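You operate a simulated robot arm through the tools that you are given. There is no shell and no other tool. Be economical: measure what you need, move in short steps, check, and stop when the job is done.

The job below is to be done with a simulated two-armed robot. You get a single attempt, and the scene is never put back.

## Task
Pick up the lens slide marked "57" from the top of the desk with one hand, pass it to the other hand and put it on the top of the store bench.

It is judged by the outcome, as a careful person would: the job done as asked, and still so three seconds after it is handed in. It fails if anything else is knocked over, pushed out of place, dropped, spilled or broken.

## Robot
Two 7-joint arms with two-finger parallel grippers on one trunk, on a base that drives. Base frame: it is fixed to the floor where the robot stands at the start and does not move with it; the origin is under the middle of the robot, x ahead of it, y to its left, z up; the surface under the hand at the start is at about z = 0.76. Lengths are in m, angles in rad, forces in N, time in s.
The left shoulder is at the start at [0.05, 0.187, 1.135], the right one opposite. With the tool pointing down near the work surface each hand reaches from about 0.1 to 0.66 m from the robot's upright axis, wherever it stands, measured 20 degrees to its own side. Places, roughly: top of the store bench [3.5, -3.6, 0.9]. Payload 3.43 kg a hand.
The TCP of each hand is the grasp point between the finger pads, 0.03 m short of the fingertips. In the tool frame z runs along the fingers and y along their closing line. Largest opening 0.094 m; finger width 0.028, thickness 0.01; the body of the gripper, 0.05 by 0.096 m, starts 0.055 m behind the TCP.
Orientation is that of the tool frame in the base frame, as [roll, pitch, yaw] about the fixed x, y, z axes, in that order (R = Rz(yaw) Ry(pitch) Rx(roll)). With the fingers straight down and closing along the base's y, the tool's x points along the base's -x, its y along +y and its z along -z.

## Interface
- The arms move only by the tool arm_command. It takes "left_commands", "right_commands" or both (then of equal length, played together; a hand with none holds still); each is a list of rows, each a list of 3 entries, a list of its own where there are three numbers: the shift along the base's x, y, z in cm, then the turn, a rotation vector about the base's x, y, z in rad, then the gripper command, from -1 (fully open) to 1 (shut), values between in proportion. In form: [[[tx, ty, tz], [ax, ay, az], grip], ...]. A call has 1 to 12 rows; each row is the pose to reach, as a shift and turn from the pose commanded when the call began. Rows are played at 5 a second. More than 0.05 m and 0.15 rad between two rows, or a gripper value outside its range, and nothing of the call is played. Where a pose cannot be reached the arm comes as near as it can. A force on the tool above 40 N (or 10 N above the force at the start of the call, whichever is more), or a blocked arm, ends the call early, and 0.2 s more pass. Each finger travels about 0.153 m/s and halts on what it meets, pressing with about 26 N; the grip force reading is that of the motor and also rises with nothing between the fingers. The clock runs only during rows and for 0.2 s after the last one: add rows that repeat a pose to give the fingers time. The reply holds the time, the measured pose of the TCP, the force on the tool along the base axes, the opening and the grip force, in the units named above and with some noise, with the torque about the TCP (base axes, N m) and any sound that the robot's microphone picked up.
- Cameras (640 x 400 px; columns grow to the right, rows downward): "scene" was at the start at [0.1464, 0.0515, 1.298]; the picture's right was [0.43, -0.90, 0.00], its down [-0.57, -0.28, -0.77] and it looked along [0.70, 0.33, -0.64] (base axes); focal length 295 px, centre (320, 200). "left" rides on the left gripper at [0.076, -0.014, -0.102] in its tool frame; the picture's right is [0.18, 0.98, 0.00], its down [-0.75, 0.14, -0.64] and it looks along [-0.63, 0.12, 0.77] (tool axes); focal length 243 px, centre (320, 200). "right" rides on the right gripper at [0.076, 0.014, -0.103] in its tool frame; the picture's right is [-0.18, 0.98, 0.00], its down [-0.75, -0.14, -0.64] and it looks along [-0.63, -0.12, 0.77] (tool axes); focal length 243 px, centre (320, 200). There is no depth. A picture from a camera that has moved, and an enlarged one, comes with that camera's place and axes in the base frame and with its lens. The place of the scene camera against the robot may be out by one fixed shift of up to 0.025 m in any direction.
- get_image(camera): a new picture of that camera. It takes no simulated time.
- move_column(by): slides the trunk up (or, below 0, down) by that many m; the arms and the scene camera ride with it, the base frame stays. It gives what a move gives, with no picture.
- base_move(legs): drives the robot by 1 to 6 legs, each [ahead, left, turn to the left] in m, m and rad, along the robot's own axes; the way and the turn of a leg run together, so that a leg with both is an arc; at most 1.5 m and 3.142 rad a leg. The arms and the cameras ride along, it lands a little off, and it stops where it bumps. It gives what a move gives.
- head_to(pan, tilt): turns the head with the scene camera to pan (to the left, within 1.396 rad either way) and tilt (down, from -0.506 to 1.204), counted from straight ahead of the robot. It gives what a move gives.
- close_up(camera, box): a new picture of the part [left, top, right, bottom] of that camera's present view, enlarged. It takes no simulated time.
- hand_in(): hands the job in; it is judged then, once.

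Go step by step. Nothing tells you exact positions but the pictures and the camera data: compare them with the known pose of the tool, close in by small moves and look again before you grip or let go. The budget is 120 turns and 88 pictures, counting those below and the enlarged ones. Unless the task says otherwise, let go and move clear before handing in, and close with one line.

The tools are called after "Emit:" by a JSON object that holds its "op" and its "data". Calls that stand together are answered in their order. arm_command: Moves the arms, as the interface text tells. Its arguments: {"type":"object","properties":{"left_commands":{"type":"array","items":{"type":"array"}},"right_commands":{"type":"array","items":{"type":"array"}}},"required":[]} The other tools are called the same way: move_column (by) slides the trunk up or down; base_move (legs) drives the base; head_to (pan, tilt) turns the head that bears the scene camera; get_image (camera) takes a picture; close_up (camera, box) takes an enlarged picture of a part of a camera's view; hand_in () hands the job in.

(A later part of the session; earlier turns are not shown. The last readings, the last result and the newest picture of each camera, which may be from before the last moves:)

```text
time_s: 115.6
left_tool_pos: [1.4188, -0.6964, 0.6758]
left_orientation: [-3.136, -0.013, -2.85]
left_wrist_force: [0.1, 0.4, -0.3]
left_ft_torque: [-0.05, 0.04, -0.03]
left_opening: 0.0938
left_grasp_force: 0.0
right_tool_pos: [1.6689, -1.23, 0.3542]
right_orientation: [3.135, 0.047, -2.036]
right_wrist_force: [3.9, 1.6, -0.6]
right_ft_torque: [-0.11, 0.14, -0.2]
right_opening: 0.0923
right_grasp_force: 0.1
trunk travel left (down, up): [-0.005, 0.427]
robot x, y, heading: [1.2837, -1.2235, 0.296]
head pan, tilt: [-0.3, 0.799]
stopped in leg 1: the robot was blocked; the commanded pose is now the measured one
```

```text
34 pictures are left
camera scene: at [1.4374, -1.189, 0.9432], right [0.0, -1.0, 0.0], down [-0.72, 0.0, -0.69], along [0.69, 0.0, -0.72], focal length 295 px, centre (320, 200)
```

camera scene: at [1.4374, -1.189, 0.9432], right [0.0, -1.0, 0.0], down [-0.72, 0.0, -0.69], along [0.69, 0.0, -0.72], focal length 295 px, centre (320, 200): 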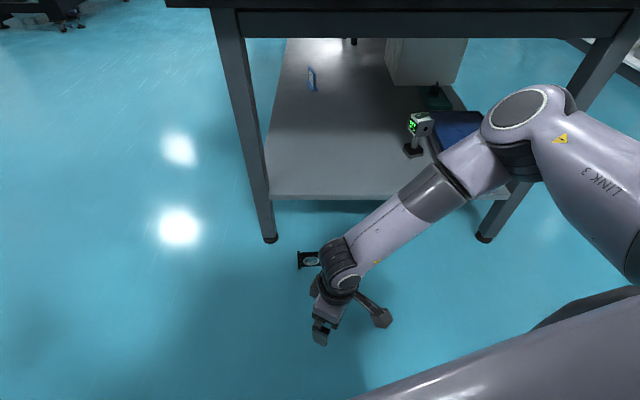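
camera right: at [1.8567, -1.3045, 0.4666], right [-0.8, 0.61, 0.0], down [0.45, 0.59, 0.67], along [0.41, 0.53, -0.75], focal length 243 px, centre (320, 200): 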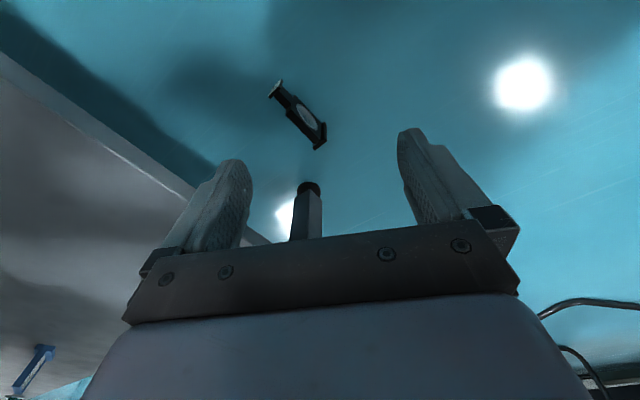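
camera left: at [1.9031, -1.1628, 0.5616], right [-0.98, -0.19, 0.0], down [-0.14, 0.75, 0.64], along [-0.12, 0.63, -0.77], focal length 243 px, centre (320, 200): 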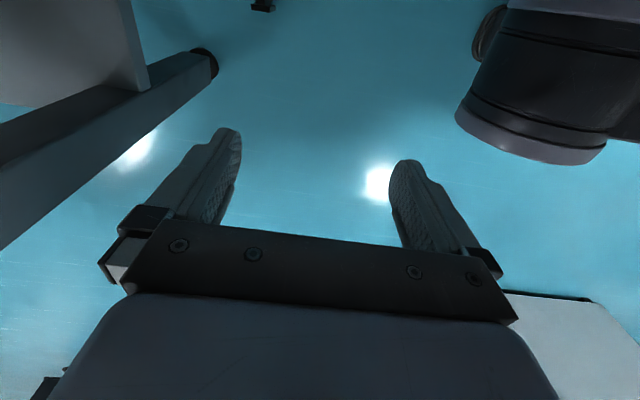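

The base is out from under the table and stopped near the end of its leg. A small force remains on the right hand, so I check its view.

Emit:
{"op": "get_image", "data": {"camera": "right"}}

Emit:
{"op": "get_image", "data": {"camera": "left"}}

Emit:
{"op": "base_move", "data": {"legs": [[0.04, 0.03, 0]]}}

```text
33 pictures are left
camera right: at [1.6205, -1.2954, 0.4543], right [-0.8, 0.61, 0.01], down [0.45, 0.58, 0.68], along [0.4, 0.54, -0.74], focal length 243 px, centre (320, 200)
```

right: 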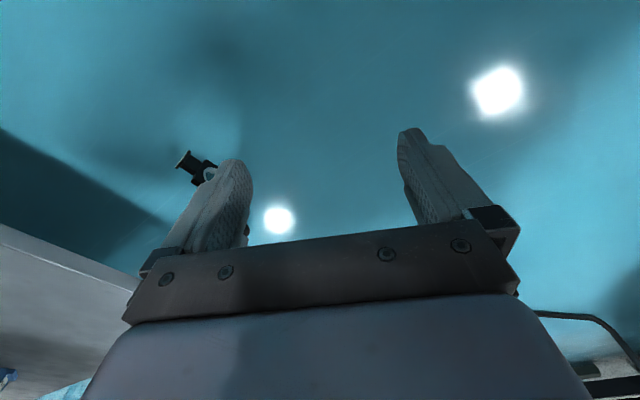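

```text
32 pictures are left
camera left: at [1.3514, -0.7305, 0.7796], right [-0.46, 0.89, 0.0], down [0.69, 0.36, 0.63], along [0.56, 0.29, -0.77], focal length 243 px, centre (320, 200)
```

left: 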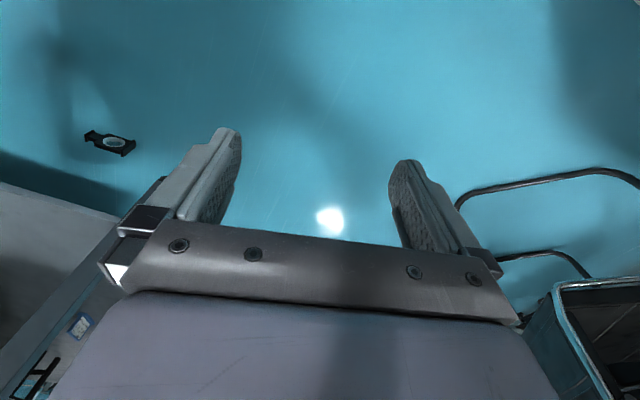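

```text
time_s: 116.6
left_tool_pos: [1.4415, -0.658, 0.6767]
left_orientation: [-3.136, -0.001, -2.85]
left_wrist_force: [-0.6, 0.6, -0.3]
left_ft_torque: [-0.01, -0.02, -0.01]
left_opening: 0.0941
left_grasp_force: 0.0
right_tool_pos: [1.6955, -1.1921, 0.3578]
right_orientation: [-3.136, 0.049, -2.04]
right_wrist_force: [8.9, 3.5, 3.1]
right_ft_torque: [-0.08, 0.66, -0.29]
right_opening: 0.0898
right_grasp_force: 0.0
trunk travel left (down, up): [-0.005, 0.427]
robot x, y, heading: [1.3081, -1.1835, 0.3]
head pan, tilt: [-0.3, 0.799]
```

A push on one right finger persists even though the hand is away from the table. I enlarge the hand to see what it touches.

Emit:
{"op": "head_to", "data": {"pan": -0.3, "tilt": 1.05}}

Emit:
{"op": "get_image", "data": {"camera": "scene"}}

```text
time_s: 117.3
left_tool_pos: [1.4415, -0.6575, 0.6768]
left_orientation: [-3.135, 0.002, -2.851]
left_wrist_force: [0.3, 0.2, -0.3]
left_ft_torque: [-0.01, -0.01, -0.03]
left_opening: 0.0937
left_grasp_force: 0.0
right_tool_pos: [1.6955, -1.1938, 0.3582]
right_orientation: [-3.137, 0.049, -2.039]
right_wrist_force: [7.3, 4.5, 0.4]
right_ft_torque: [-0.22, 0.41, -0.38]
right_opening: 0.0917
right_grasp_force: 0.2
trunk travel left (down, up): [-0.005, 0.427]
robot x, y, heading: [1.3082, -1.1795, 0.3]
head pan, tilt: [-0.3, 1.051]
```

```text
31 pictures are left
camera scene: at [1.4425, -1.1513, 0.9253], right [0.0, -1.0, 0.0], down [-0.87, 0.0, -0.5], along [0.5, 0.0, -0.87], focal length 295 px, centre (320, 200)
```

scene: 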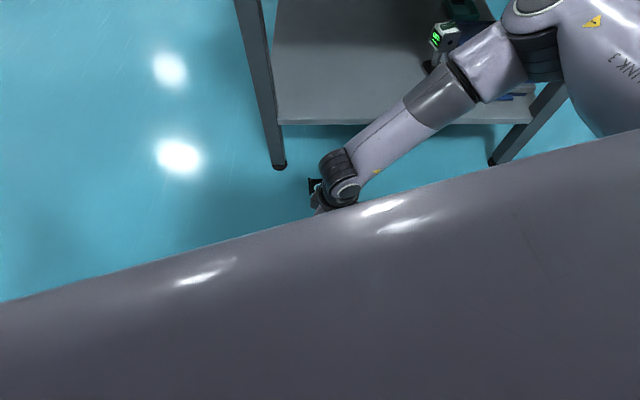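

The right hand was touching the robot's own front body. I move it forward and up, away from the body.

Emit:
{"op": "arm_command", "data": {"right_commands": [[[2, 0.6, 0], [0, 0, 0], -1], [[4, 1.2, 0], [0, 0, 0], -1], [[7, 2, 2], [0, 0, 0], -1], [[9, 2.6, 5], [0, 0, 0], -1], [[10, 3, 8], [0, 0, 0], -1]]}}

```text
time_s: 118.5
left_tool_pos: [1.4421, -0.6572, 0.6775]
left_orientation: [-3.135, 0.0, -2.851]
left_wrist_force: [-0.6, 0.1, 0.0]
left_ft_torque: [0.03, -0.01, -0.01]
left_opening: 0.0941
left_grasp_force: 0.0
right_tool_pos: [1.7955, -1.1622, 0.4383]
right_orientation: [-3.139, 0.047, -2.038]
right_wrist_force: [-0.2, -0.4, 0.2]
right_ft_torque: [0.02, 0.01, 0.02]
right_opening: 0.0941
right_grasp_force: 0.1
trunk travel left (down, up): [-0.005, 0.427]
robot x, y, heading: [1.308, -1.1831, 0.299]
head pan, tilt: [-0.3, 1.051]
```

The hand is free. Now I unwind its yaw, then turn and shift the base to the northwest of the slide.

Emit:
{"op": "arm_command", "data": {"right_commands": [[[0, 0, 1], [0, 0, -0.1475], -1], [[0, 0, 2], [0, 0, -0.295], -1], [[0, 0, 3], [0, 0, -0.4425], -1], [[0, 0, 3], [0, 0, -0.59], -1], [[0, 0, 3], [0, 0, -0.7375], -1], [[0, 0, 3], [0, 0, -0.885], -1], [[0, 0, 3], [0, 0, -1.0325], -1], [[0, 0, 3], [0, 0, -1.18], -1], [[0, 0, 3], [0, 0, -1.3275], -1], [[0, 0, 3], [0, 0, -1.475], -1], [[0, 0, 3], [0, 0, -1.6225], -1], [[0, 0, 3], [0, 0, -1.77], -1]]}}

Emit:
{"op": "base_move", "data": {"legs": [[0, 0, -0.9], [0.08, 0.44, 0]]}}

Emit:
{"op": "get_image", "data": {"camera": "right"}}

```text
time_s: 121.1
left_tool_pos: [1.4411, -0.6584, 0.6769]
left_orientation: [-3.135, -0.002, -2.852]
left_wrist_force: [0.3, -0.2, -0.4]
left_ft_torque: [-0.04, 0.03, 0.02]
left_opening: 0.094
left_grasp_force: 0.2
right_tool_pos: [1.7945, -1.1622, 0.4674]
right_orientation: [-3.136, 0.048, 2.474]
right_wrist_force: [-1.2, -0.1, -0.6]
right_ft_torque: [0.02, -0.01, 0.0]
right_opening: 0.0941
right_grasp_force: 0.0
trunk travel left (down, up): [-0.005, 0.427]
robot x, y, heading: [1.3069, -1.1854, 0.296]
head pan, tilt: [-0.3, 1.051]
```

```text
time_s: 122.7
left_tool_pos: [1.6055, -0.7284, 0.6766]
left_orientation: [-3.134, -0.004, 3.11]
left_wrist_force: [-0.2, 0.5, -0.1]
left_ft_torque: [0.02, 0.03, -0.01]
left_opening: 0.0939
left_grasp_force: 0.0
right_tool_pos: [1.7787, -1.3182, 0.4658]
right_orientation: [-3.135, 0.044, 2.154]
right_wrist_force: [0.0, -1.0, 0.6]
right_ft_torque: [-0.02, 0.04, 0.0]
right_opening: 0.094
right_grasp_force: 0.1
trunk travel left (down, up): [-0.005, 0.427]
robot x, y, heading: [1.311, -1.1835, -0.032]
head pan, tilt: [-0.3, 1.051]
stopped in leg 1: the robot was blocked; the commanded pose is now the measured one
```

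```text
30 pictures are left
camera right: at [1.7462, -1.2422, 0.5657], right [0.92, 0.39, 0.0], down [0.28, -0.68, 0.68], along [0.26, -0.62, -0.74], focal length 243 px, centre (320, 200)
```

right: 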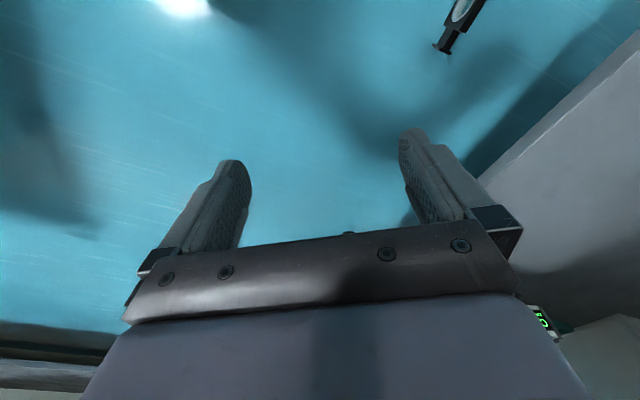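

The turn was blocked, probably by the white table behind. I first slide left, away from it, then turn and go in.

Emit:
{"op": "base_move", "data": {"legs": [[0.03, 0.25, 0], [0, 0, -0.57], [0.1, 0.2, 0]]}}

Emit:
{"op": "get_image", "data": {"camera": "right"}}

Emit:
{"op": "get_image", "data": {"camera": "left"}}

```text
time_s: 129.1
left_tool_pos: [2.0351, -0.5996, 0.6763]
left_orientation: [-3.133, 0.001, 2.532]
left_wrist_force: [-0.3, 0.4, 0.2]
left_ft_torque: [0.0, 0.01, 0.01]
left_opening: 0.094
left_grasp_force: 0.1
right_tool_pos: [1.86, -1.1888, 0.468]
right_orientation: [-3.141, 0.046, 1.578]
right_wrist_force: [0.9, 0.0, -0.1]
right_ft_torque: [-0.02, -0.01, -0.03]
right_opening: 0.0938
right_grasp_force: 0.0
trunk travel left (down, up): [-0.005, 0.427]
robot x, y, heading: [1.5419, -0.8254, -0.598]
head pan, tilt: [-0.3, 1.051]
```

```text
29 pictures are left
camera right: at [1.8738, -1.1081, 0.5672], right [0.98, -0.18, 0.01], down [-0.14, -0.72, 0.68], along [-0.12, -0.67, -0.74], focal length 243 px, centre (320, 200)
```

right: 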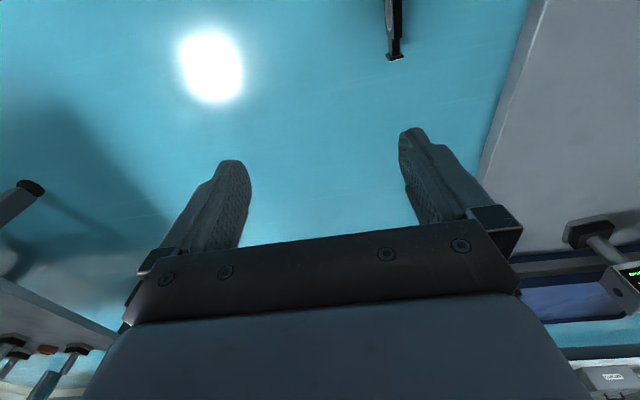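

```text
28 pictures are left
camera left: at [1.9663, -0.5669, 0.78], right [0.41, 0.91, -0.01], down [0.7, -0.31, 0.64], along [0.58, -0.27, -0.77], focal length 243 px, centre (320, 200)
```

left: 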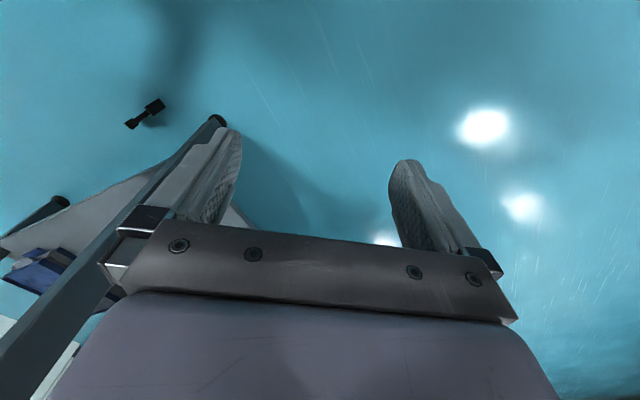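

The slide is now well placed for the right hand. I move the base 8 cm forward, then the hand over the slide and down to z≈0.2.

Emit:
{"op": "base_move", "data": {"legs": [[0.08, 0, 0]]}}

Emit:
{"op": "arm_command", "data": {"right_commands": [[[2, 2, 0], [0.02, 0, 0], -1], [[4, 4, -2], [0.046, 0, 0], -1], [[6, 5.5, -5], [0.046, 0, 0], -1], [[7.1, 6.9, -9], [0.046, 0, 0], -1], [[7.1, 6.9, -13.5], [0.046, 0, 0], -1], [[7.1, 6.9, -18], [0.046, 0, 0], -1], [[7.1, 6.9, -22.5], [0.046, 0, 0], -1], [[7.1, 6.9, -27], [0.046, 0, 0], -1], [[7.1, 6.9, -27], [0.046, 0, 0], -1]]}}

Emit:
{"op": "get_image", "data": {"camera": "right"}}

```text
time_s: 130.1
left_tool_pos: [2.1, -0.6452, 0.6756]
left_orientation: [-3.134, 0.001, 2.533]
left_wrist_force: [-0.1, 0.3, -0.1]
left_ft_torque: [0.03, -0.03, -0.01]
left_opening: 0.0944
left_grasp_force: 0.0
right_tool_pos: [1.926, -1.2349, 0.4674]
right_orientation: [-3.14, 0.049, 1.577]
right_wrist_force: [-0.4, -0.1, -0.4]
right_ft_torque: [-0.02, -0.04, 0.06]
right_opening: 0.094
right_grasp_force: 0.1
trunk travel left (down, up): [-0.005, 0.427]
robot x, y, heading: [1.609, -0.8695, -0.604]
head pan, tilt: [-0.3, 1.051]
```

```text
time_s: 132.1
left_tool_pos: [2.1002, -0.6447, 0.6777]
left_orientation: [-3.134, 0.001, 2.531]
left_wrist_force: [-0.3, 0.4, -0.7]
left_ft_torque: [0.01, -0.01, 0.0]
left_opening: 0.0939
left_grasp_force: 0.0
right_tool_pos: [1.9597, -1.1699, 0.2308]
right_orientation: [3.139, 0.013, 1.569]
right_wrist_force: [-0.1, 0.4, 0.0]
right_ft_torque: [-0.04, 0.01, -0.01]
right_opening: 0.0941
right_grasp_force: 0.1
right hand out of reach, approached as far as the arm can: row 7, 8, 9
trunk travel left (down, up): [-0.005, 0.427]
robot x, y, heading: [1.6084, -0.8696, -0.607]
head pan, tilt: [-0.3, 1.051]
```

```text
27 pictures are left
camera right: at [1.9735, -1.0932, 0.3337], right [0.98, -0.18, 0.0], down [-0.14, -0.75, 0.65], along [-0.12, -0.64, -0.76], focal length 243 px, centre (320, 200)
```

right: 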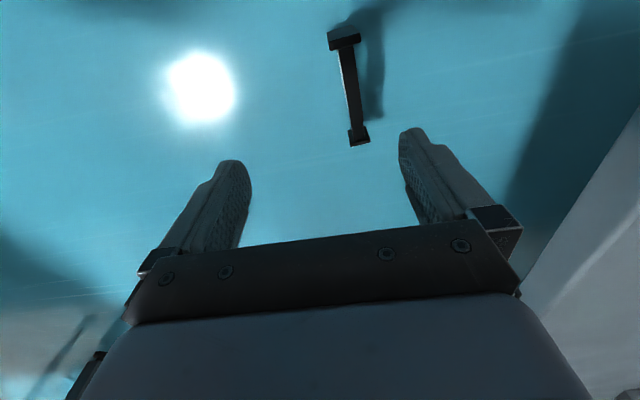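

The hand stops at z≈0.23. I look at the arm posture to see what limits it.

Emit:
{"op": "head_to", "data": {"pan": -0.5, "tilt": 0.75}}

Emit:
{"op": "get_image", "data": {"camera": "scene"}}

```text
time_s: 132.9
left_tool_pos: [2.1013, -0.6458, 0.677]
left_orientation: [-3.134, 0.0, 2.532]
left_wrist_force: [1.4, 0.2, 0.5]
left_ft_torque: [0.01, -0.01, -0.03]
left_opening: 0.094
left_grasp_force: 0.1
right_tool_pos: [1.9564, -1.1705, 0.2301]
right_orientation: [-3.14, 0.009, 1.57]
right_wrist_force: [-0.1, 0.4, -0.3]
right_ft_torque: [-0.01, 0.01, -0.01]
right_opening: 0.0938
right_grasp_force: 0.0
trunk travel left (down, up): [-0.005, 0.427]
robot x, y, heading: [1.6044, -0.8693, -0.602]
head pan, tilt: [-0.499, 0.75]
```

```text
26 pictures are left
camera scene: at [1.7049, -0.9605, 0.9478], right [-0.89, -0.45, 0.0], down [-0.31, 0.61, -0.73], along [0.33, -0.65, -0.68], focal length 295 px, centre (320, 200)
```

scene: 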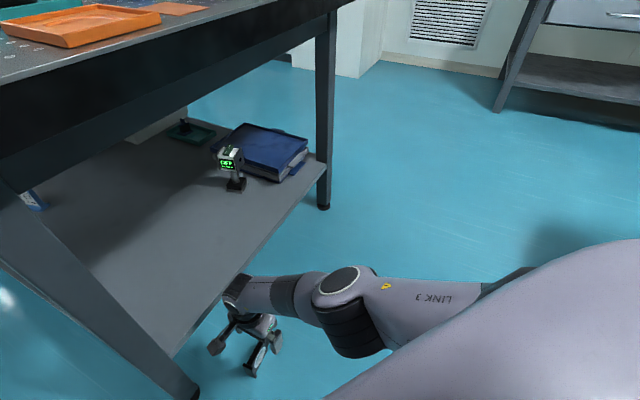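

The arm is near full stretch there, so the slide needs to be closer to the right shoulder. I retract the hand to the robot's right-front side, then bring the base in so the slide lies under it.

Emit:
{"op": "arm_command", "data": {"right_commands": [[[-1, 0, 4], [0, 0, 0], -1], [[-3, -1, 8], [0, 0, 0], -1], [[-6, -3, 11], [0, 0, -0.05], -1], [[-9, -5, 13], [0, 0, -0.1], -1], [[-12, -7, 13], [0, 0, -0.15], -1], [[-15, -9.5, 13], [0, 0, -0.2], -1], [[-18, -12, 13], [0, 0, -0.25], -1], [[-21, -14, 13], [0, 0, -0.3], -1], [[-24, -16, 13], [0, 0, -0.35], -1], [[-27, -18, 13], [0, 0, -0.4], -1], [[-28, -18, 13], [0, 0, -0.4], -1]]}}

```text
time_s: 135.3
left_tool_pos: [2.1006, -0.6449, 0.6774]
left_orientation: [-3.135, 0.002, 2.533]
left_wrist_force: [-0.3, -0.5, -0.1]
left_ft_torque: [0.02, 0.01, -0.01]
left_opening: 0.094
left_grasp_force: 0.1
right_tool_pos: [1.6793, -1.3386, 0.3596]
right_orientation: [-3.141, 0.0, 1.179]
right_wrist_force: [0.0, -0.2, 0.4]
right_ft_torque: [0.02, 0.0, 0.01]
right_opening: 0.0939
right_grasp_force: 0.1
trunk travel left (down, up): [-0.005, 0.427]
robot x, y, heading: [1.6086, -0.8701, -0.601]
head pan, tilt: [-0.499, 0.75]
```

That was reached cleanly. I test the full descent here in free space first.

Emit:
{"op": "arm_command", "data": {"right_commands": [[[0, 0, -4.5], [0, 0, 0], -1], [[0, 0, -9], [0, 0, 0], -1], [[0, 0, -13.5], [0, 0, 0], -1], [[0, 0, -18], [0, 0, 0], -1], [[0, 0, -22.5], [0, 0, 0], -1], [[0, 0, -26], [0, 0, 0], -1], [[0, 0, -28.5], [0, 0, 0], -1], [[0, 0, -28.5], [0, 0, 0], -1]]}}

```text
time_s: 137.1
left_tool_pos: [2.101, -0.6447, 0.677]
left_orientation: [-3.136, -0.001, 2.533]
left_wrist_force: [0.3, -0.7, 0.0]
left_ft_torque: [-0.03, 0.02, -0.01]
left_opening: 0.0943
left_grasp_force: 0.1
right_tool_pos: [1.6723, -1.3318, 0.0895]
right_orientation: [-3.141, -0.001, 1.178]
right_wrist_force: [0.2, -0.2, -0.2]
right_ft_torque: [0.02, -0.02, -0.01]
right_opening: 0.0943
right_grasp_force: 0.2
right hand out of reach, approached as far as the arm can: row 7, 8
trunk travel left (down, up): [-0.005, 0.427]
robot x, y, heading: [1.6071, -0.8692, -0.607]
head pan, tilt: [-0.499, 0.75]
```

It gets down to 0.09 m. A few centimetres nearer the shoulder should give the rest, so I test that.

Emit:
{"op": "arm_command", "data": {"right_commands": [[[-0.8, 1.8, 0], [0, 0, 0], -1], [[-1.7, 3.6, 0], [0, 0, 0], -1], [[-2, 4.5, -1.5], [0, 0, 0], -1], [[-2, 4.5, -3], [0, 0, 0], -1], [[-2, 4.5, -3], [0, 0, 0], -1]]}}

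Emit:
{"op": "head_to", "data": {"pan": -0.9, "tilt": 1.0}}

Emit:
{"op": "get_image", "data": {"camera": "scene"}}

```text
time_s: 138.3
left_tool_pos: [2.1008, -0.6454, 0.6769]
left_orientation: [-3.135, 0.001, 2.532]
left_wrist_force: [-0.7, 0.6, -0.9]
left_ft_torque: [0.03, 0.01, 0.01]
left_opening: 0.0943
left_grasp_force: 0.0
right_tool_pos: [1.6533, -1.283, 0.0615]
right_orientation: [-3.14, 0.0, 1.175]
right_wrist_force: [1.0, 0.4, 0.4]
right_ft_torque: [0.0, 0.0, -0.02]
right_opening: 0.0941
right_grasp_force: 0.0
trunk travel left (down, up): [-0.005, 0.427]
robot x, y, heading: [1.6094, -0.8688, -0.601]
head pan, tilt: [-0.499, 0.75]
```

```text
time_s: 139.2
left_tool_pos: [2.1008, -0.6439, 0.6773]
left_orientation: [-3.135, -0.001, 2.532]
left_wrist_force: [1.0, 0.3, -1.0]
left_ft_torque: [0.03, -0.04, 0.01]
left_opening: 0.0941
left_grasp_force: 0.0
right_tool_pos: [1.6534, -1.285, 0.0609]
right_orientation: [-3.14, 0.001, 1.179]
right_wrist_force: [0.1, 0.5, 0.2]
right_ft_torque: [0.01, 0.0, 0.02]
right_opening: 0.0938
right_grasp_force: 0.1
trunk travel left (down, up): [-0.005, 0.427]
robot x, y, heading: [1.6083, -0.8664, -0.607]
head pan, tilt: [-0.901, 1.0]
```

```text
25 pictures are left
camera scene: at [1.6722, -0.9561, 0.9288], right [-1.0, -0.07, 0.0], down [-0.06, 0.84, -0.54], along [0.04, -0.54, -0.84], focal length 295 px, centre (320, 200)
```

scene: 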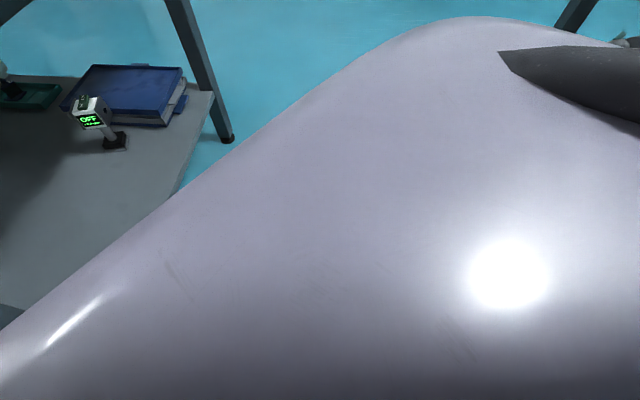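

That reaches z = 0.061 without contact. For the real pick the base must stay west of the slide, so the hand needs the opposite yaw; I lift it out and turn it round in free space.

Emit:
{"op": "arm_command", "data": {"right_commands": [[[0.5, -1, 4.5], [0, 0, 0], -1], [[2, -4, 8], [0, 0, 0], -1], [[3.5, -8, 11], [0, 0, 0.1], -1], [[5, -12, 14], [0, 0, 0.24], -1], [[6.5, -16, 16], [0, 0, 0.38], -1], [[6.7, -16.7, 20], [0, 0, 0.52], -1], [[6.7, -16.7, 24], [0, 0, 0.66], -1], [[6.7, -16.7, 25], [0, 0, 0.8], -1], [[6.7, -16.7, 25], [0, 0, 0.94], -1], [[6.7, -16.7, 25], [0, 0, 1.08], -1], [[6.7, -16.7, 25], [0, 0, 1.22], -1], [[6.7, -16.7, 25], [0, 0, 1.36], -1]]}}

Emit:
{"op": "arm_command", "data": {"right_commands": [[[0, 0, 0], [0, 0, 0.14], -1], [[0, 0, 0], [0, 0, 0.28], -1], [[0, 0, 0], [0, 0, 0.42], -1], [[0, 0, 0], [0, 0, 0.56], -1], [[0, 0, 0], [0, 0, 0.7], -1], [[0, 0, 0], [0, 0, 0.84], -1], [[0, 0, 0], [0, 0, 0.98], -1], [[0, 0, 0], [0, 0, 1.11], -1], [[0, 0, 0], [0, 0, 1.11], -1]]}}

```text
refused: row 3 steps farther than a row can; nothing moved
```

```text
time_s: 140.1
left_tool_pos: [2.1023, -0.645, 0.6781]
left_orientation: [-3.135, -0.001, 2.531]
left_wrist_force: [0.6, 0.0, 0.6]
left_ft_torque: [0.0, 0.01, 0.0]
left_opening: 0.094
left_grasp_force: 0.0
right_tool_pos: [1.658, -1.2941, 0.0631]
right_orientation: [3.131, 0.015, 1.618]
right_wrist_force: [0.9, -1.0, -0.4]
right_ft_torque: [0.06, 0.08, -0.02]
right_opening: 0.0938
right_grasp_force: 0.1
trunk travel left (down, up): [-0.005, 0.427]
robot x, y, heading: [1.6108, -0.8677, -0.602]
head pan, tilt: [-0.901, 1.0]
stopped in row 4 (right hand): the force on the tool passed its limit at 46 N (the readings are from after the stop); the commanded pose is now the measured one
```

The first call was refused for a long step and the second touched the body lightly. I lift straight out with shorter steps, then turn.

Emit:
{"op": "arm_command", "data": {"right_commands": [[[1, -2, 2], [0, 0, 0], -1], [[2, -5, 4.5], [0, 0, 0], -1], [[3, -8, 8], [0, 0, 0], -1], [[4, -11, 11.5], [0, 0, 0], -1], [[5, -14, 15], [0, 0, 0], -1], [[6, -16, 19], [0, 0, 0], -1], [[6.7, -16.7, 23.5], [0, 0, 0], -1], [[6.7, -16.7, 25], [0, 0, 0.14], -1], [[6.7, -16.7, 25], [0, 0, 0.28], -1], [[6.7, -16.7, 25], [0, 0, 0.42], -1], [[6.7, -16.7, 25], [0, 0, 0.56], -1], [[6.7, -16.7, 25], [0, 0, 0.7], -1]]}}

```text
time_s: 142.7
left_tool_pos: [2.1007, -0.6452, 0.6767]
left_orientation: [-3.134, 0.0, 2.532]
left_wrist_force: [0.0, 0.7, 0.5]
left_ft_torque: [-0.04, -0.02, -0.01]
left_opening: 0.094
left_grasp_force: 0.1
right_tool_pos: [1.7261, -1.4616, 0.3141]
right_orientation: [3.131, 0.018, 2.323]
right_wrist_force: [-0.4, -0.5, 0.2]
right_ft_torque: [0.01, -0.01, 0.03]
right_opening: 0.0939
right_grasp_force: 0.1
right hand out of reach, approached as far as the arm can: row 1, 2
trunk travel left (down, up): [-0.005, 0.427]
robot x, y, heading: [1.6082, -0.8678, -0.596]
head pan, tilt: [-0.901, 1.0]
```

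Now I complete the turn to the wanted yaw.

Emit:
{"op": "arm_command", "data": {"right_commands": [[[0, 0, 0], [0, 0, 0.135], -1], [[0, 0, 0], [0, 0, 0.27], -1], [[0, 0, 0], [0, 0, 0.405], -1], [[0, 0, 0], [0, 0, 0.54], -1], [[0, 0, 0], [0, 0, 0.675], -1], [[0, 0, 0], [0, 0, 0.81], -1], [[0, 0, 0], [0, 0, 0.945], -1], [[0, 0, 0], [0, 0, 1.08], -1], [[0, 0, 0], [0, 0, 1.215], -1], [[0, 0, 0], [0, 0, 1.33], -1], [[0, 0, 0], [0, 0, 1.33], -1]]}}

```text
time_s: 145.1
left_tool_pos: [2.1012, -0.646, 0.6777]
left_orientation: [-3.134, 0.001, 2.533]
left_wrist_force: [0.3, 0.1, 0.1]
left_ft_torque: [-0.04, -0.04, -0.01]
left_opening: 0.0939
left_grasp_force: 0.0
right_tool_pos: [1.6966, -1.3474, 0.2905]
right_orientation: [-3.095, 0.014, -2.651]
right_wrist_force: [-0.3, 0.3, 0.8]
right_ft_torque: [0.0, -0.02, 0.01]
right_opening: 0.0941
right_grasp_force: 0.1
right hand out of reach, approached as far as the arm can: row 4, 5, 6, 7, 8, 9, 10, 11
trunk travel left (down, up): [-0.005, 0.427]
robot x, y, heading: [1.6045, -0.8698, -0.607]
head pan, tilt: [-0.901, 1.0]
```

The yaw is reached with some drift inward. I test the descent with this yaw here.

Emit:
{"op": "arm_command", "data": {"right_commands": [[[0, 0, -4], [0, 0, 0], -1], [[0, 0, -8], [0, 0, 0], -1], [[0, 0, -12], [0, 0, 0], -1], [[0, 0, -16], [0, 0, 0], -1], [[0, 0, -20], [0, 0, 0], -1], [[0, 0, -22.5], [0, 0, 0], -1], [[0, 0, -22.5], [0, 0, 0], -1]]}}

```text
time_s: 146.7
left_tool_pos: [2.1004, -0.6439, 0.6776]
left_orientation: [-3.135, 0.001, 2.532]
left_wrist_force: [-0.2, 0.8, 0.6]
left_ft_torque: [0.0, 0.0, 0.0]
left_opening: 0.094
left_grasp_force: 0.1
right_tool_pos: [1.6711, -1.3071, 0.1154]
right_orientation: [-3.092, 0.017, -2.652]
right_wrist_force: [-0.4, -0.3, -0.4]
right_ft_torque: [-0.03, 0.01, -0.01]
right_opening: 0.0938
right_grasp_force: 0.0
right hand out of reach, approached as far as the arm can: row 3, 4, 5, 6, 7
trunk travel left (down, up): [-0.005, 0.427]
robot x, y, heading: [1.6047, -0.8682, -0.602]
head pan, tilt: [-0.901, 1.0]
```

Only 5 cm short, with the camera now on the outer side, clear of the body. I shift inward a little and push down again.

Emit:
{"op": "arm_command", "data": {"right_commands": [[[-0.7, 1.8, 0], [0, 0, 0], -1], [[-1.4, 3.6, -1], [0, 0, 0], -1], [[-1.6, 4.2, -3], [0, 0, 0], -1], [[-1.6, 4.2, -5], [0, 0, 0], -1], [[-1.6, 4.2, -5], [0, 0, 0], -1]]}}

```text
time_s: 147.9
left_tool_pos: [2.101, -0.645, 0.6767]
left_orientation: [-3.133, 0.002, 2.532]
left_wrist_force: [-0.4, -0.5, 0.5]
left_ft_torque: [0.02, 0.01, 0.0]
left_opening: 0.0939
left_grasp_force: 0.0
right_tool_pos: [1.6529, -1.2634, 0.0713]
right_orientation: [-3.093, 0.016, -2.652]
right_wrist_force: [-0.5, -0.3, -0.8]
right_ft_torque: [0.0, 0.03, 0.0]
right_opening: 0.094
right_grasp_force: 0.0
right hand out of reach, approached as far as the arm can: row 4, 5
trunk travel left (down, up): [-0.005, 0.427]
robot x, y, heading: [1.6073, -0.8679, -0.603]
head pan, tilt: [-0.901, 1.0]
```

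Good: z = 0.071 at this rel pose, enough to grip the upper half of the slide. I lift 13 cm, swing the base so the slide comes under the hand, and check.

Emit:
{"op": "arm_command", "data": {"right_commands": [[[0, 0, 4], [0, 0, 0], -1], [[0, 0, 8], [0, 0, 0], -1], [[0, 0, 12], [0, 0, 0], -1], [[0, 0, 14], [0, 0, 0], -1], [[0, 0, 14], [0, 0, 0], -1]]}}

Emit:
{"op": "base_move", "data": {"legs": [[-0.06, 0, 0], [0, 0, 1.077], [0, -0.12, 0]]}}

Emit:
{"op": "get_image", "data": {"camera": "right"}}

```text
time_s: 149.1
left_tool_pos: [2.0996, -0.6453, 0.6757]
left_orientation: [-3.134, -0.002, 2.532]
left_wrist_force: [0.4, -0.2, 0.2]
left_ft_torque: [0.0, 0.01, 0.03]
left_opening: 0.094
left_grasp_force: 0.0
right_tool_pos: [1.6525, -1.2642, 0.211]
right_orientation: [-3.094, 0.016, -2.651]
right_wrist_force: [-0.8, 0.7, -0.2]
right_ft_torque: [0.03, -0.04, 0.0]
right_opening: 0.0939
right_grasp_force: 0.0
trunk travel left (down, up): [-0.005, 0.427]
robot x, y, heading: [1.6082, -0.8695, -0.597]
head pan, tilt: [-0.901, 1.0]
```

```text
time_s: 154.1
left_tool_pos: [1.6514, -0.4008, 0.6762]
left_orientation: [-3.137, -0.001, -2.677]
left_wrist_force: [0.2, -0.3, 0.1]
left_ft_torque: [-0.02, 0.01, 0.0]
left_opening: 0.094
left_grasp_force: 0.0
right_tool_pos: [1.9804, -1.0886, 0.2107]
right_orientation: [-3.095, 0.014, -1.58]
right_wrist_force: [-0.3, 0.4, 0.9]
right_ft_torque: [0.02, 0.01, 0.02]
right_opening: 0.094
right_grasp_force: 0.0
trunk travel left (down, up): [-0.005, 0.427]
robot x, y, heading: [1.6099, -0.9425, 0.472]
head pan, tilt: [-0.901, 1.0]
```

```text
24 pictures are left
camera right: at [1.9608, -1.1666, 0.3121], right [-0.98, 0.19, -0.04], down [0.12, 0.74, 0.66], along [0.16, 0.64, -0.75], focal length 243 px, centre (320, 200)
```

right: 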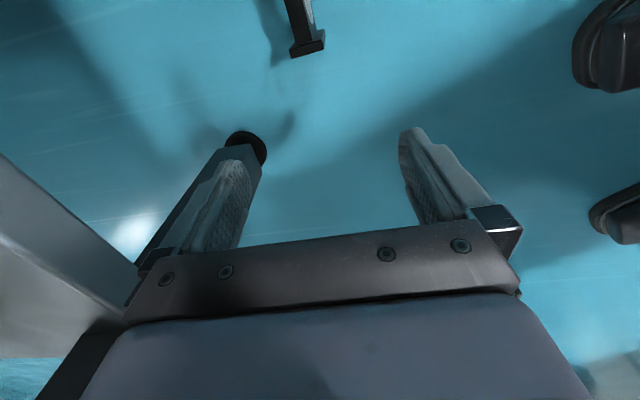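

The slide is just beyond, correctly oriented. I shift the base the last 8 cm and look again.

Emit:
{"op": "base_move", "data": {"legs": [[-0.022, -0.075, 0]]}}

Emit:
{"op": "get_image", "data": {"camera": "right"}}

```text
time_s: 155.4
left_tool_pos: [1.666, -0.4761, 0.6764]
left_orientation: [-3.134, 0.002, -2.677]
left_wrist_force: [0.1, -0.1, 0.1]
left_ft_torque: [0.0, 0.0, -0.02]
left_opening: 0.094
left_grasp_force: 0.0
right_tool_pos: [1.9952, -1.1657, 0.2108]
right_orientation: [-3.095, 0.014, -1.578]
right_wrist_force: [0.9, -0.3, -0.1]
right_ft_torque: [0.01, 0.01, 0.01]
right_opening: 0.0941
right_grasp_force: 0.0
trunk travel left (down, up): [-0.005, 0.427]
robot x, y, heading: [1.6265, -1.0168, 0.468]
head pan, tilt: [-0.901, 1.0]
```

```text
23 pictures are left
camera right: at [1.9754, -1.2435, 0.3122], right [-0.98, 0.19, -0.04], down [0.12, 0.74, 0.66], along [0.16, 0.64, -0.75], focal length 243 px, centre (320, 200)
```

right: 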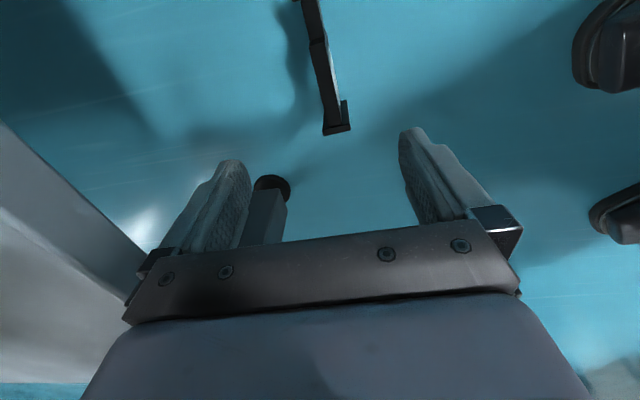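

The body of the slide is centred under the fingers (x≈1.993, y≈−1.166). I descend slowly and stop at z≈0.07.

Emit:
{"op": "arm_command", "data": {"right_commands": [[[-0.2, 0, -3], [0, 0, 0], -1], [[-0.2, 0, -6], [0, 0, 0], -1], [[-0.2, 0, -9], [0, 0, 0], -1], [[-0.2, 0, -11.5], [0, 0, 0], -1], [[-0.2, 0, -14], [0, 0, 0], -1], [[-0.2, 0, -14], [0, 0, 0], -1]]}}

Emit:
{"op": "get_image", "data": {"camera": "right"}}

```text
time_s: 156.8
left_tool_pos: [1.6652, -0.4774, 0.6771]
left_orientation: [-3.134, 0.001, -2.678]
left_wrist_force: [-0.3, -0.5, -0.2]
left_ft_torque: [-0.03, -0.01, 0.05]
left_opening: 0.094
left_grasp_force: 0.0
right_tool_pos: [1.9938, -1.1661, 0.0727]
right_orientation: [-3.092, 0.015, -1.577]
right_wrist_force: [0.5, -0.3, -0.1]
right_ft_torque: [0.01, 0.01, 0.01]
right_opening: 0.094
right_grasp_force: 0.1
trunk travel left (down, up): [-0.005, 0.427]
robot x, y, heading: [1.6287, -1.0159, 0.469]
head pan, tilt: [-0.901, 1.0]
```

```text
22 pictures are left
camera right: at [1.9727, -1.2432, 0.1722], right [-0.98, 0.19, -0.04], down [0.12, 0.74, 0.66], along [0.16, 0.64, -0.75], focal length 243 px, centre (320, 200)
```

right: 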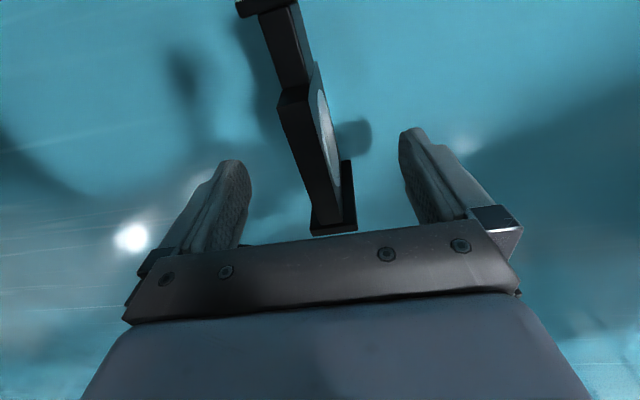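

The body spans y −1.159 to −1.213, so the fingers should be 2 cm farther toward the tab. I nudge with the base and then close.

Emit:
{"op": "base_move", "data": {"legs": [[-0.009, -0.018, 0]]}}

Emit:
{"op": "get_image", "data": {"camera": "right"}}

```text
time_s: 157.7
left_tool_pos: [1.6659, -0.4969, 0.6779]
left_orientation: [-3.134, -0.001, -2.676]
left_wrist_force: [-0.6, 0.9, -0.7]
left_ft_torque: [0.01, -0.03, 0.01]
left_opening: 0.094
left_grasp_force: 0.0
right_tool_pos: [1.9933, -1.1872, 0.0713]
right_orientation: [-3.093, 0.017, -1.58]
right_wrist_force: [0.7, -0.3, -0.4]
right_ft_torque: [0.0, 0.02, 0.01]
right_opening: 0.0941
right_grasp_force: 0.0
trunk travel left (down, up): [-0.005, 0.427]
robot x, y, heading: [1.627, -1.0389, 0.466]
head pan, tilt: [-0.901, 1.0]
```

```text
21 pictures are left
camera right: at [1.9727, -1.2636, 0.1725], right [-0.98, 0.19, -0.04], down [0.12, 0.74, 0.66], along [0.16, 0.64, -0.75], focal length 243 px, centre (320, 200)
```

right: 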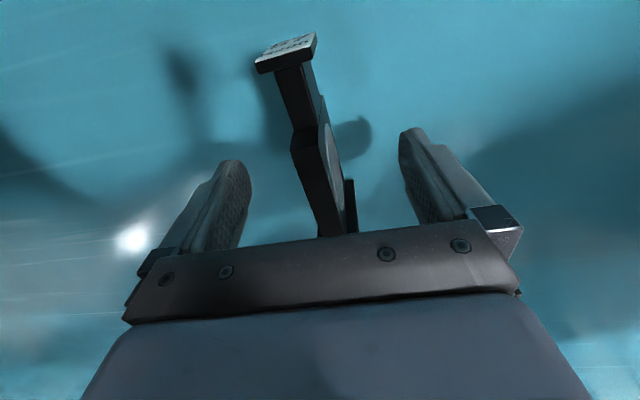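

The fingers are now centred on the frame. I close them step by step.

Emit:
{"op": "arm_command", "data": {"right_commands": [[[0, 0, 0], [0, 0, 0], -0.5], [[0, 0, 0], [0, 0, 0], 0], [[0, 0, 0], [0, 0, 0], 0.4], [[0, 0, 0], [0, 0, 0], 0.7], [[0, 0, 0], [0, 0, 0], 1], [[0, 0, 0], [0, 0, 0], 1], [[0, 0, 0], [0, 0, 0], 1]]}}

Emit:
{"op": "get_image", "data": {"camera": "right"}}

```text
time_s: 159.3
left_tool_pos: [1.6663, -0.4982, 0.678]
left_orientation: [-3.133, 0.002, -2.677]
left_wrist_force: [-1.3, 0.4, -1.2]
left_ft_torque: [-0.01, 0.01, 0.0]
left_opening: 0.0944
left_grasp_force: 0.1
right_tool_pos: [1.993, -1.1859, 0.0704]
right_orientation: [-3.094, 0.015, -1.58]
right_wrist_force: [-0.3, 0.3, 1.7]
right_ft_torque: [-0.02, -0.03, 0.01]
right_opening: 0.0181
right_grasp_force: 25.7
trunk travel left (down, up): [-0.005, 0.427]
robot x, y, heading: [1.6264, -1.0396, 0.466]
head pan, tilt: [-0.901, 1.0]
```

```text
20 pictures are left
camera right: at [1.9727, -1.2635, 0.1725], right [-0.98, 0.19, -0.04], down [0.12, 0.74, 0.66], along [0.16, 0.64, -0.75], focal length 243 px, centre (320, 200)
```

right: 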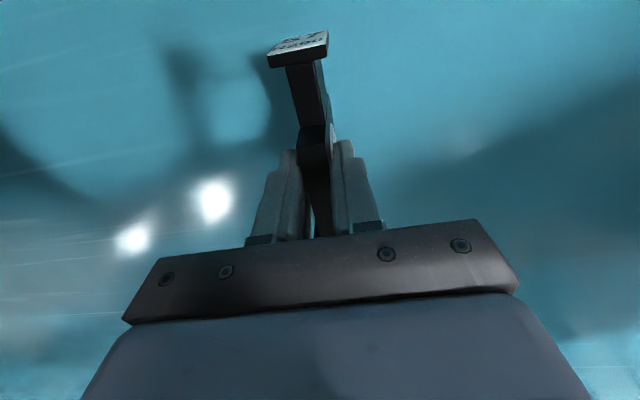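

The slide is firmly gripped across its faces (opening 0.018, 26 N), tab on the camera side, which is just what the final placing needs. I lift gently and back out from the table.

Emit:
{"op": "arm_command", "data": {"right_commands": [[[0, 0, 2], [0, 0, 0], 1], [[0, 0, 5], [0, 0, 0], 1], [[0, 0, 8], [0, 0, 0], 1], [[0, 0, 11], [0, 0, 0], 1], [[0, 0, 11], [0, 0, 0], 1]]}}

Emit:
{"op": "base_move", "data": {"legs": [[-0.1, 0.1, 0], [-0.083, 0.093, 0]]}}

```text
time_s: 160.5
left_tool_pos: [1.6659, -0.4963, 0.6758]
left_orientation: [-3.135, 0.001, -2.676]
left_wrist_force: [0.5, -0.2, 0.2]
left_ft_torque: [0.01, 0.0, 0.01]
left_opening: 0.0941
left_grasp_force: 0.0
right_tool_pos: [1.9948, -1.1853, 0.1819]
right_orientation: [-3.092, 0.017, -1.579]
right_wrist_force: [-0.3, 0.1, -1.4]
right_ft_torque: [-0.01, -0.03, 0.02]
right_opening: 0.0181
right_grasp_force: 26.1
trunk travel left (down, up): [-0.005, 0.427]
robot x, y, heading: [1.6274, -1.0368, 0.463]
head pan, tilt: [-0.901, 1.0]
```

```text
time_s: 163.1
left_tool_pos: [1.4147, -0.4059, 0.6767]
left_orientation: [-3.135, 0.0, -2.682]
left_wrist_force: [-0.3, -0.3, -0.2]
left_ft_torque: [-0.01, 0.0, -0.02]
left_opening: 0.094
left_grasp_force: 0.2
right_tool_pos: [1.7421, -1.0955, 0.1803]
right_orientation: [-3.094, 0.015, -1.583]
right_wrist_force: [0.7, -0.1, -2.3]
right_ft_torque: [-0.06, 0.02, -0.02]
right_opening: 0.0181
right_grasp_force: 25.6
trunk travel left (down, up): [-0.005, 0.427]
robot x, y, heading: [1.3749, -0.9484, 0.47]
head pan, tilt: [-0.901, 1.0]
```

The slide is held securely. I raise the trunk and then the right arm.

Emit:
{"op": "move_column", "data": {"by": 0.4}}

Emit:
{"op": "arm_command", "data": {"right_commands": [[[0.5, 0, 4], [0, 0, -0.05], 1], [[1, 0, 8], [0, 0, -0.15], 1], [[2, 0, 12], [0, 0, -0.29], 1], [[3, 0, 16], [0, 0, -0.43], 1], [[4, 0, 20], [0, 0, -0.57], 1], [[5, 0, 24], [0, 0, -0.71], 1], [[6, 0, 28], [0, 0, -0.85], 1], [[7, 0, 32], [0, 0, -0.99], 1], [[8, 0, 36], [0, 0, -1.1], 1], [[8, 0, 40], [0, 0, -1.1], 1], [[8, 0, 44], [0, 0, -1.1], 1], [[8, 0, 46], [0, 0, -1.1], 1]]}}

Emit:
{"op": "get_image", "data": {"camera": "right"}}

```text
time_s: 166.9
left_tool_pos: [1.416, -0.4069, 1.0775]
left_orientation: [-3.136, 0.0, -2.681]
left_wrist_force: [0.6, 0.2, 0.1]
left_ft_torque: [0.02, -0.02, 0.01]
left_opening: 0.0941
left_grasp_force: 0.0
right_tool_pos: [1.7429, -1.0952, 0.5816]
right_orientation: [-3.094, 0.016, -1.583]
right_wrist_force: [0.2, 0.2, -1.4]
right_ft_torque: [-0.08, -0.05, -0.04]
right_opening: 0.0182
right_grasp_force: 25.9
trunk travel left (down, up): [-0.405, 0.027]
robot x, y, heading: [1.3752, -0.9423, 0.463]
head pan, tilt: [-0.901, 1.0]
```

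```text
time_s: 169.5
left_tool_pos: [1.4155, -0.4059, 1.077]
left_orientation: [-3.136, 0.0, -2.681]
left_wrist_force: [-0.1, 0.3, -0.3]
left_ft_torque: [0.0, 0.01, 0.02]
left_opening: 0.0938
left_grasp_force: 0.0
right_tool_pos: [1.8223, -1.0987, 1.0415]
right_orientation: [-3.091, 0.014, -2.683]
right_wrist_force: [0.2, 0.7, -1.6]
right_ft_torque: [-0.04, 0.08, -0.03]
right_opening: 0.018
right_grasp_force: 25.7
trunk travel left (down, up): [-0.405, 0.027]
robot x, y, heading: [1.3756, -0.9436, 0.467]
head pan, tilt: [-0.901, 1.0]
```

```text
19 pictures are left
camera right: at [1.7438, -1.115, 1.1428], right [-0.27, 0.96, -0.05], down [0.72, 0.23, 0.66], along [0.64, 0.14, -0.75], focal length 243 px, centre (320, 200)
```

right: 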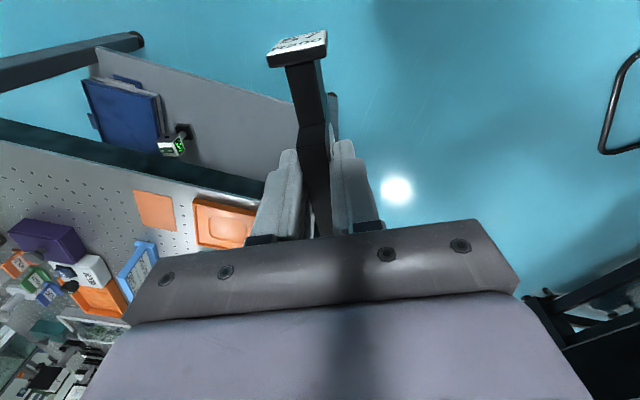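

The slide sits well in the grip. I bring the right hand in front of the robot and raise the left, ready for the drive.

Emit:
{"op": "arm_command", "data": {"right_commands": [[[-1, 4, 0], [0, 0, 0], 1], [[-2, 8, 0], [0, 0, 0], 1], [[-3, 12, 1], [0, 0, 0], 1], [[-4, 16, 2], [0, 0, 0], 1], [[-4.5, 20, 3], [0, 0, 0], 1]], "left_commands": [[[0, 0, 2], [0, 0, 0], -1], [[0, 0, 4], [0, 0, 0], -1], [[0, 0, 6], [0, 0, 0], -1], [[0, 0, 8], [0, 0, 0], -1], [[0, 0, 10], [0, 0, 0], -1]]}}

Emit:
{"op": "base_move", "data": {"legs": [[0.06, 0, -0.7], [0.05, 0.05, -0.7], [0, 0, -0.64]]}}

Emit:
{"op": "head_to", "data": {"pan": 0.2, "tilt": 0.45}}

Emit:
{"op": "get_image", "data": {"camera": "scene"}}

```text
time_s: 170.7
left_tool_pos: [1.4153, -0.4042, 1.1772]
left_orientation: [-3.131, -0.002, -2.684]
left_wrist_force: [0.1, 0.1, -0.5]
left_ft_torque: [-0.03, 0.0, 0.0]
left_opening: 0.0939
left_grasp_force: 0.0
right_tool_pos: [1.7784, -0.8939, 1.0728]
right_orientation: [-3.09, 0.012, -2.683]
right_wrist_force: [0.7, 0.2, -2.5]
right_ft_torque: [0.0, 0.01, 0.02]
right_opening: 0.0182
right_grasp_force: 26.1
trunk travel left (down, up): [-0.405, 0.027]
robot x, y, heading: [1.374, -0.9451, 0.469]
head pan, tilt: [-0.901, 1.0]
```

```text
time_s: 176.6
left_tool_pos: [1.9669, -1.2045, 1.1771]
left_orientation: [-3.134, 0.0, 1.563]
left_wrist_force: [0.3, 0.2, -0.1]
left_ft_torque: [-0.01, 0.0, -0.01]
left_opening: 0.094
left_grasp_force: 0.1
right_tool_pos: [1.3648, -1.3059, 1.0725]
right_orientation: [-3.092, 0.014, 1.562]
right_wrist_force: [0.9, 0.5, -2.8]
right_ft_torque: [0.06, 0.0, 0.01]
right_opening: 0.0182
right_grasp_force: 25.9
trunk travel left (down, up): [-0.405, 0.027]
robot x, y, heading: [1.5028, -0.9242, -1.568]
head pan, tilt: [-0.901, 1.0]
```

```text
time_s: 177.9
left_tool_pos: [1.966, -1.2044, 1.1766]
left_orientation: [-3.132, 0.0, 1.561]
left_wrist_force: [0.2, -0.3, 0.8]
left_ft_torque: [0.01, -0.01, 0.01]
left_opening: 0.0939
left_grasp_force: 0.0
right_tool_pos: [1.3641, -1.3078, 1.0717]
right_orientation: [-3.092, 0.013, 1.562]
right_wrist_force: [-0.5, 0.4, -2.2]
right_ft_torque: [0.03, 0.0, 0.0]
right_opening: 0.0178
right_grasp_force: 26.1
trunk travel left (down, up): [-0.405, 0.027]
robot x, y, heading: [1.5, -0.9268, -1.568]
head pan, tilt: [0.201, 0.45]
```

```text
18 pictures are left
camera scene: at [1.53, -1.0587, 1.3742], right [-0.98, -0.2, 0.0], down [-0.09, 0.43, -0.9], along [0.18, -0.88, -0.44], focal length 295 px, centre (320, 200)
```

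scene: 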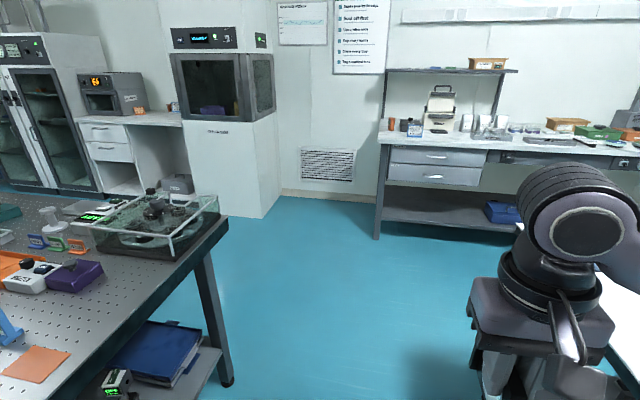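

Held through the turn. Ahead the way is clear; the store bench is at the far left between the oven and the cabinet. I drive down the aisle and then sideways toward it.

Emit:
{"op": "base_move", "data": {"legs": [[0.75, 0, 0], [0.75, 0, 0]]}}

Emit:
{"op": "base_move", "data": {"legs": [[0, 0.8, 0], [0, 0.75, 0]]}}

Emit:
{"op": "head_to", "data": {"pan": 0.4, "tilt": 0.5}}

Emit:
{"op": "get_image", "data": {"camera": "scene"}}

```text
time_s: 185.7
left_tool_pos: [1.9393, -2.7132, 1.1766]
left_orientation: [-3.133, -0.001, 1.539]
left_wrist_force: [-0.6, -0.4, 0.3]
left_ft_torque: [0.03, -0.02, -0.01]
left_opening: 0.0941
left_grasp_force: 0.1
right_tool_pos: [1.335, -2.8019, 1.0711]
right_orientation: [-3.094, 0.014, 1.538]
right_wrist_force: [0.2, 0.0, -1.9]
right_ft_torque: [0.07, -0.02, 0.02]
right_opening: 0.0179
right_grasp_force: 25.9
trunk travel left (down, up): [-0.405, 0.027]
robot x, y, heading: [1.4801, -2.4207, -1.596]
head pan, tilt: [0.201, 0.45]
```

```text
time_s: 199.8
left_tool_pos: [3.5112, -2.7255, 1.1782]
left_orientation: [-3.132, -0.001, 1.549]
left_wrist_force: [0.2, -0.1, 0.0]
left_ft_torque: [-0.01, -0.01, 0.0]
left_opening: 0.0941
left_grasp_force: 0.0
right_tool_pos: [2.9083, -2.8211, 1.0717]
right_orientation: [-3.092, 0.014, 1.551]
right_wrist_force: [-0.1, -0.2, -1.6]
right_ft_torque: [0.06, -0.01, -0.02]
right_opening: 0.0183
right_grasp_force: 26.0
trunk travel left (down, up): [-0.405, 0.027]
robot x, y, heading: [3.0498, -2.4416, -1.58]
head pan, tilt: [0.201, 0.45]
```

```text
time_s: 200.6
left_tool_pos: [3.5103, -2.7256, 1.1759]
left_orientation: [-3.132, 0.0, 1.551]
left_wrist_force: [0.0, -0.7, 0.0]
left_ft_torque: [0.01, 0.0, 0.01]
left_opening: 0.0942
left_grasp_force: 0.1
right_tool_pos: [2.9078, -2.8201, 1.0713]
right_orientation: [-3.093, 0.017, 1.551]
right_wrist_force: [-0.4, -0.2, -2.7]
right_ft_torque: [0.03, 0.02, 0.01]
right_opening: 0.0178
right_grasp_force: 26.1
trunk travel left (down, up): [-0.405, 0.027]
robot x, y, heading: [3.0496, -2.439, -1.584]
head pan, tilt: [0.4, 0.499]
```

```text
17 pictures are left
camera scene: at [3.0937, -2.5684, 1.3698], right [-0.93, -0.38, 0.0], down [-0.18, 0.44, -0.88], along [0.33, -0.81, -0.48], focal length 295 px, centre (320, 200)
```

scene: 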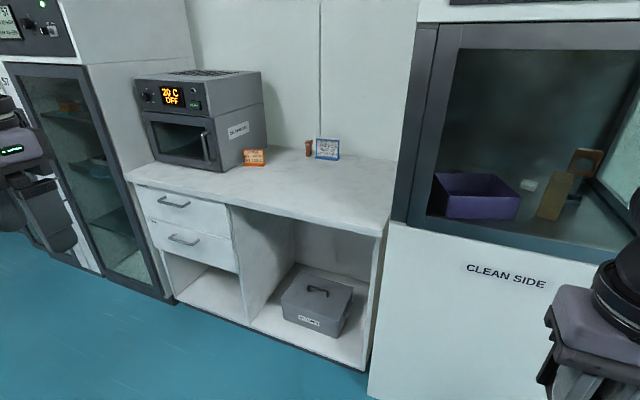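

I can see the bench clearly: free area about x 3.22–3.75, y −3.26 to −3.65, right of the oven and clear of the tags. I turn the right hand −90° here, in free space, before tilting the slide upright.

Emit:
{"op": "arm_command", "data": {"right_commands": [[[1, 0, 0], [0, 0, -0.14], 1], [[2, 0, 0], [0, 0, -0.28], 1], [[3, 0, 0], [0, 0, -0.42], 1], [[4, 0, 0], [0, 0, -0.56], 1], [[5, 0, 0], [0, 0, -0.7], 1], [[6, 0, 0], [0, 0, -0.84], 1], [[7, 0, 0], [0, 0, -0.98], 1], [[8, 0, 0], [0, 0, -1.12], 1], [[9, 0, 0], [0, 0, -1.26], 1], [[10, 0, 0], [0, 0, -1.4], 1], [[10, 0, 0], [0, 0, -1.54], 1], [[10, 0, 0], [0, 0, -1.56], 1]]}}

```text
time_s: 203.2
left_tool_pos: [3.5111, -2.7256, 1.1767]
left_orientation: [-3.131, 0.0, 1.548]
left_wrist_force: [-0.5, -0.4, 0.6]
left_ft_torque: [-0.02, 0.0, 0.01]
left_opening: 0.0937
left_grasp_force: 0.0
right_tool_pos: [3.0099, -2.82, 1.0711]
right_orientation: [-3.092, 0.014, -0.012]
right_wrist_force: [-0.1, -0.5, -2.3]
right_ft_torque: [0.0, -0.04, -0.04]
right_opening: 0.0181
right_grasp_force: 25.4
trunk travel left (down, up): [-0.405, 0.027]
robot x, y, heading: [3.0494, -2.4409, -1.58]
head pan, tilt: [0.4, 0.499]
```

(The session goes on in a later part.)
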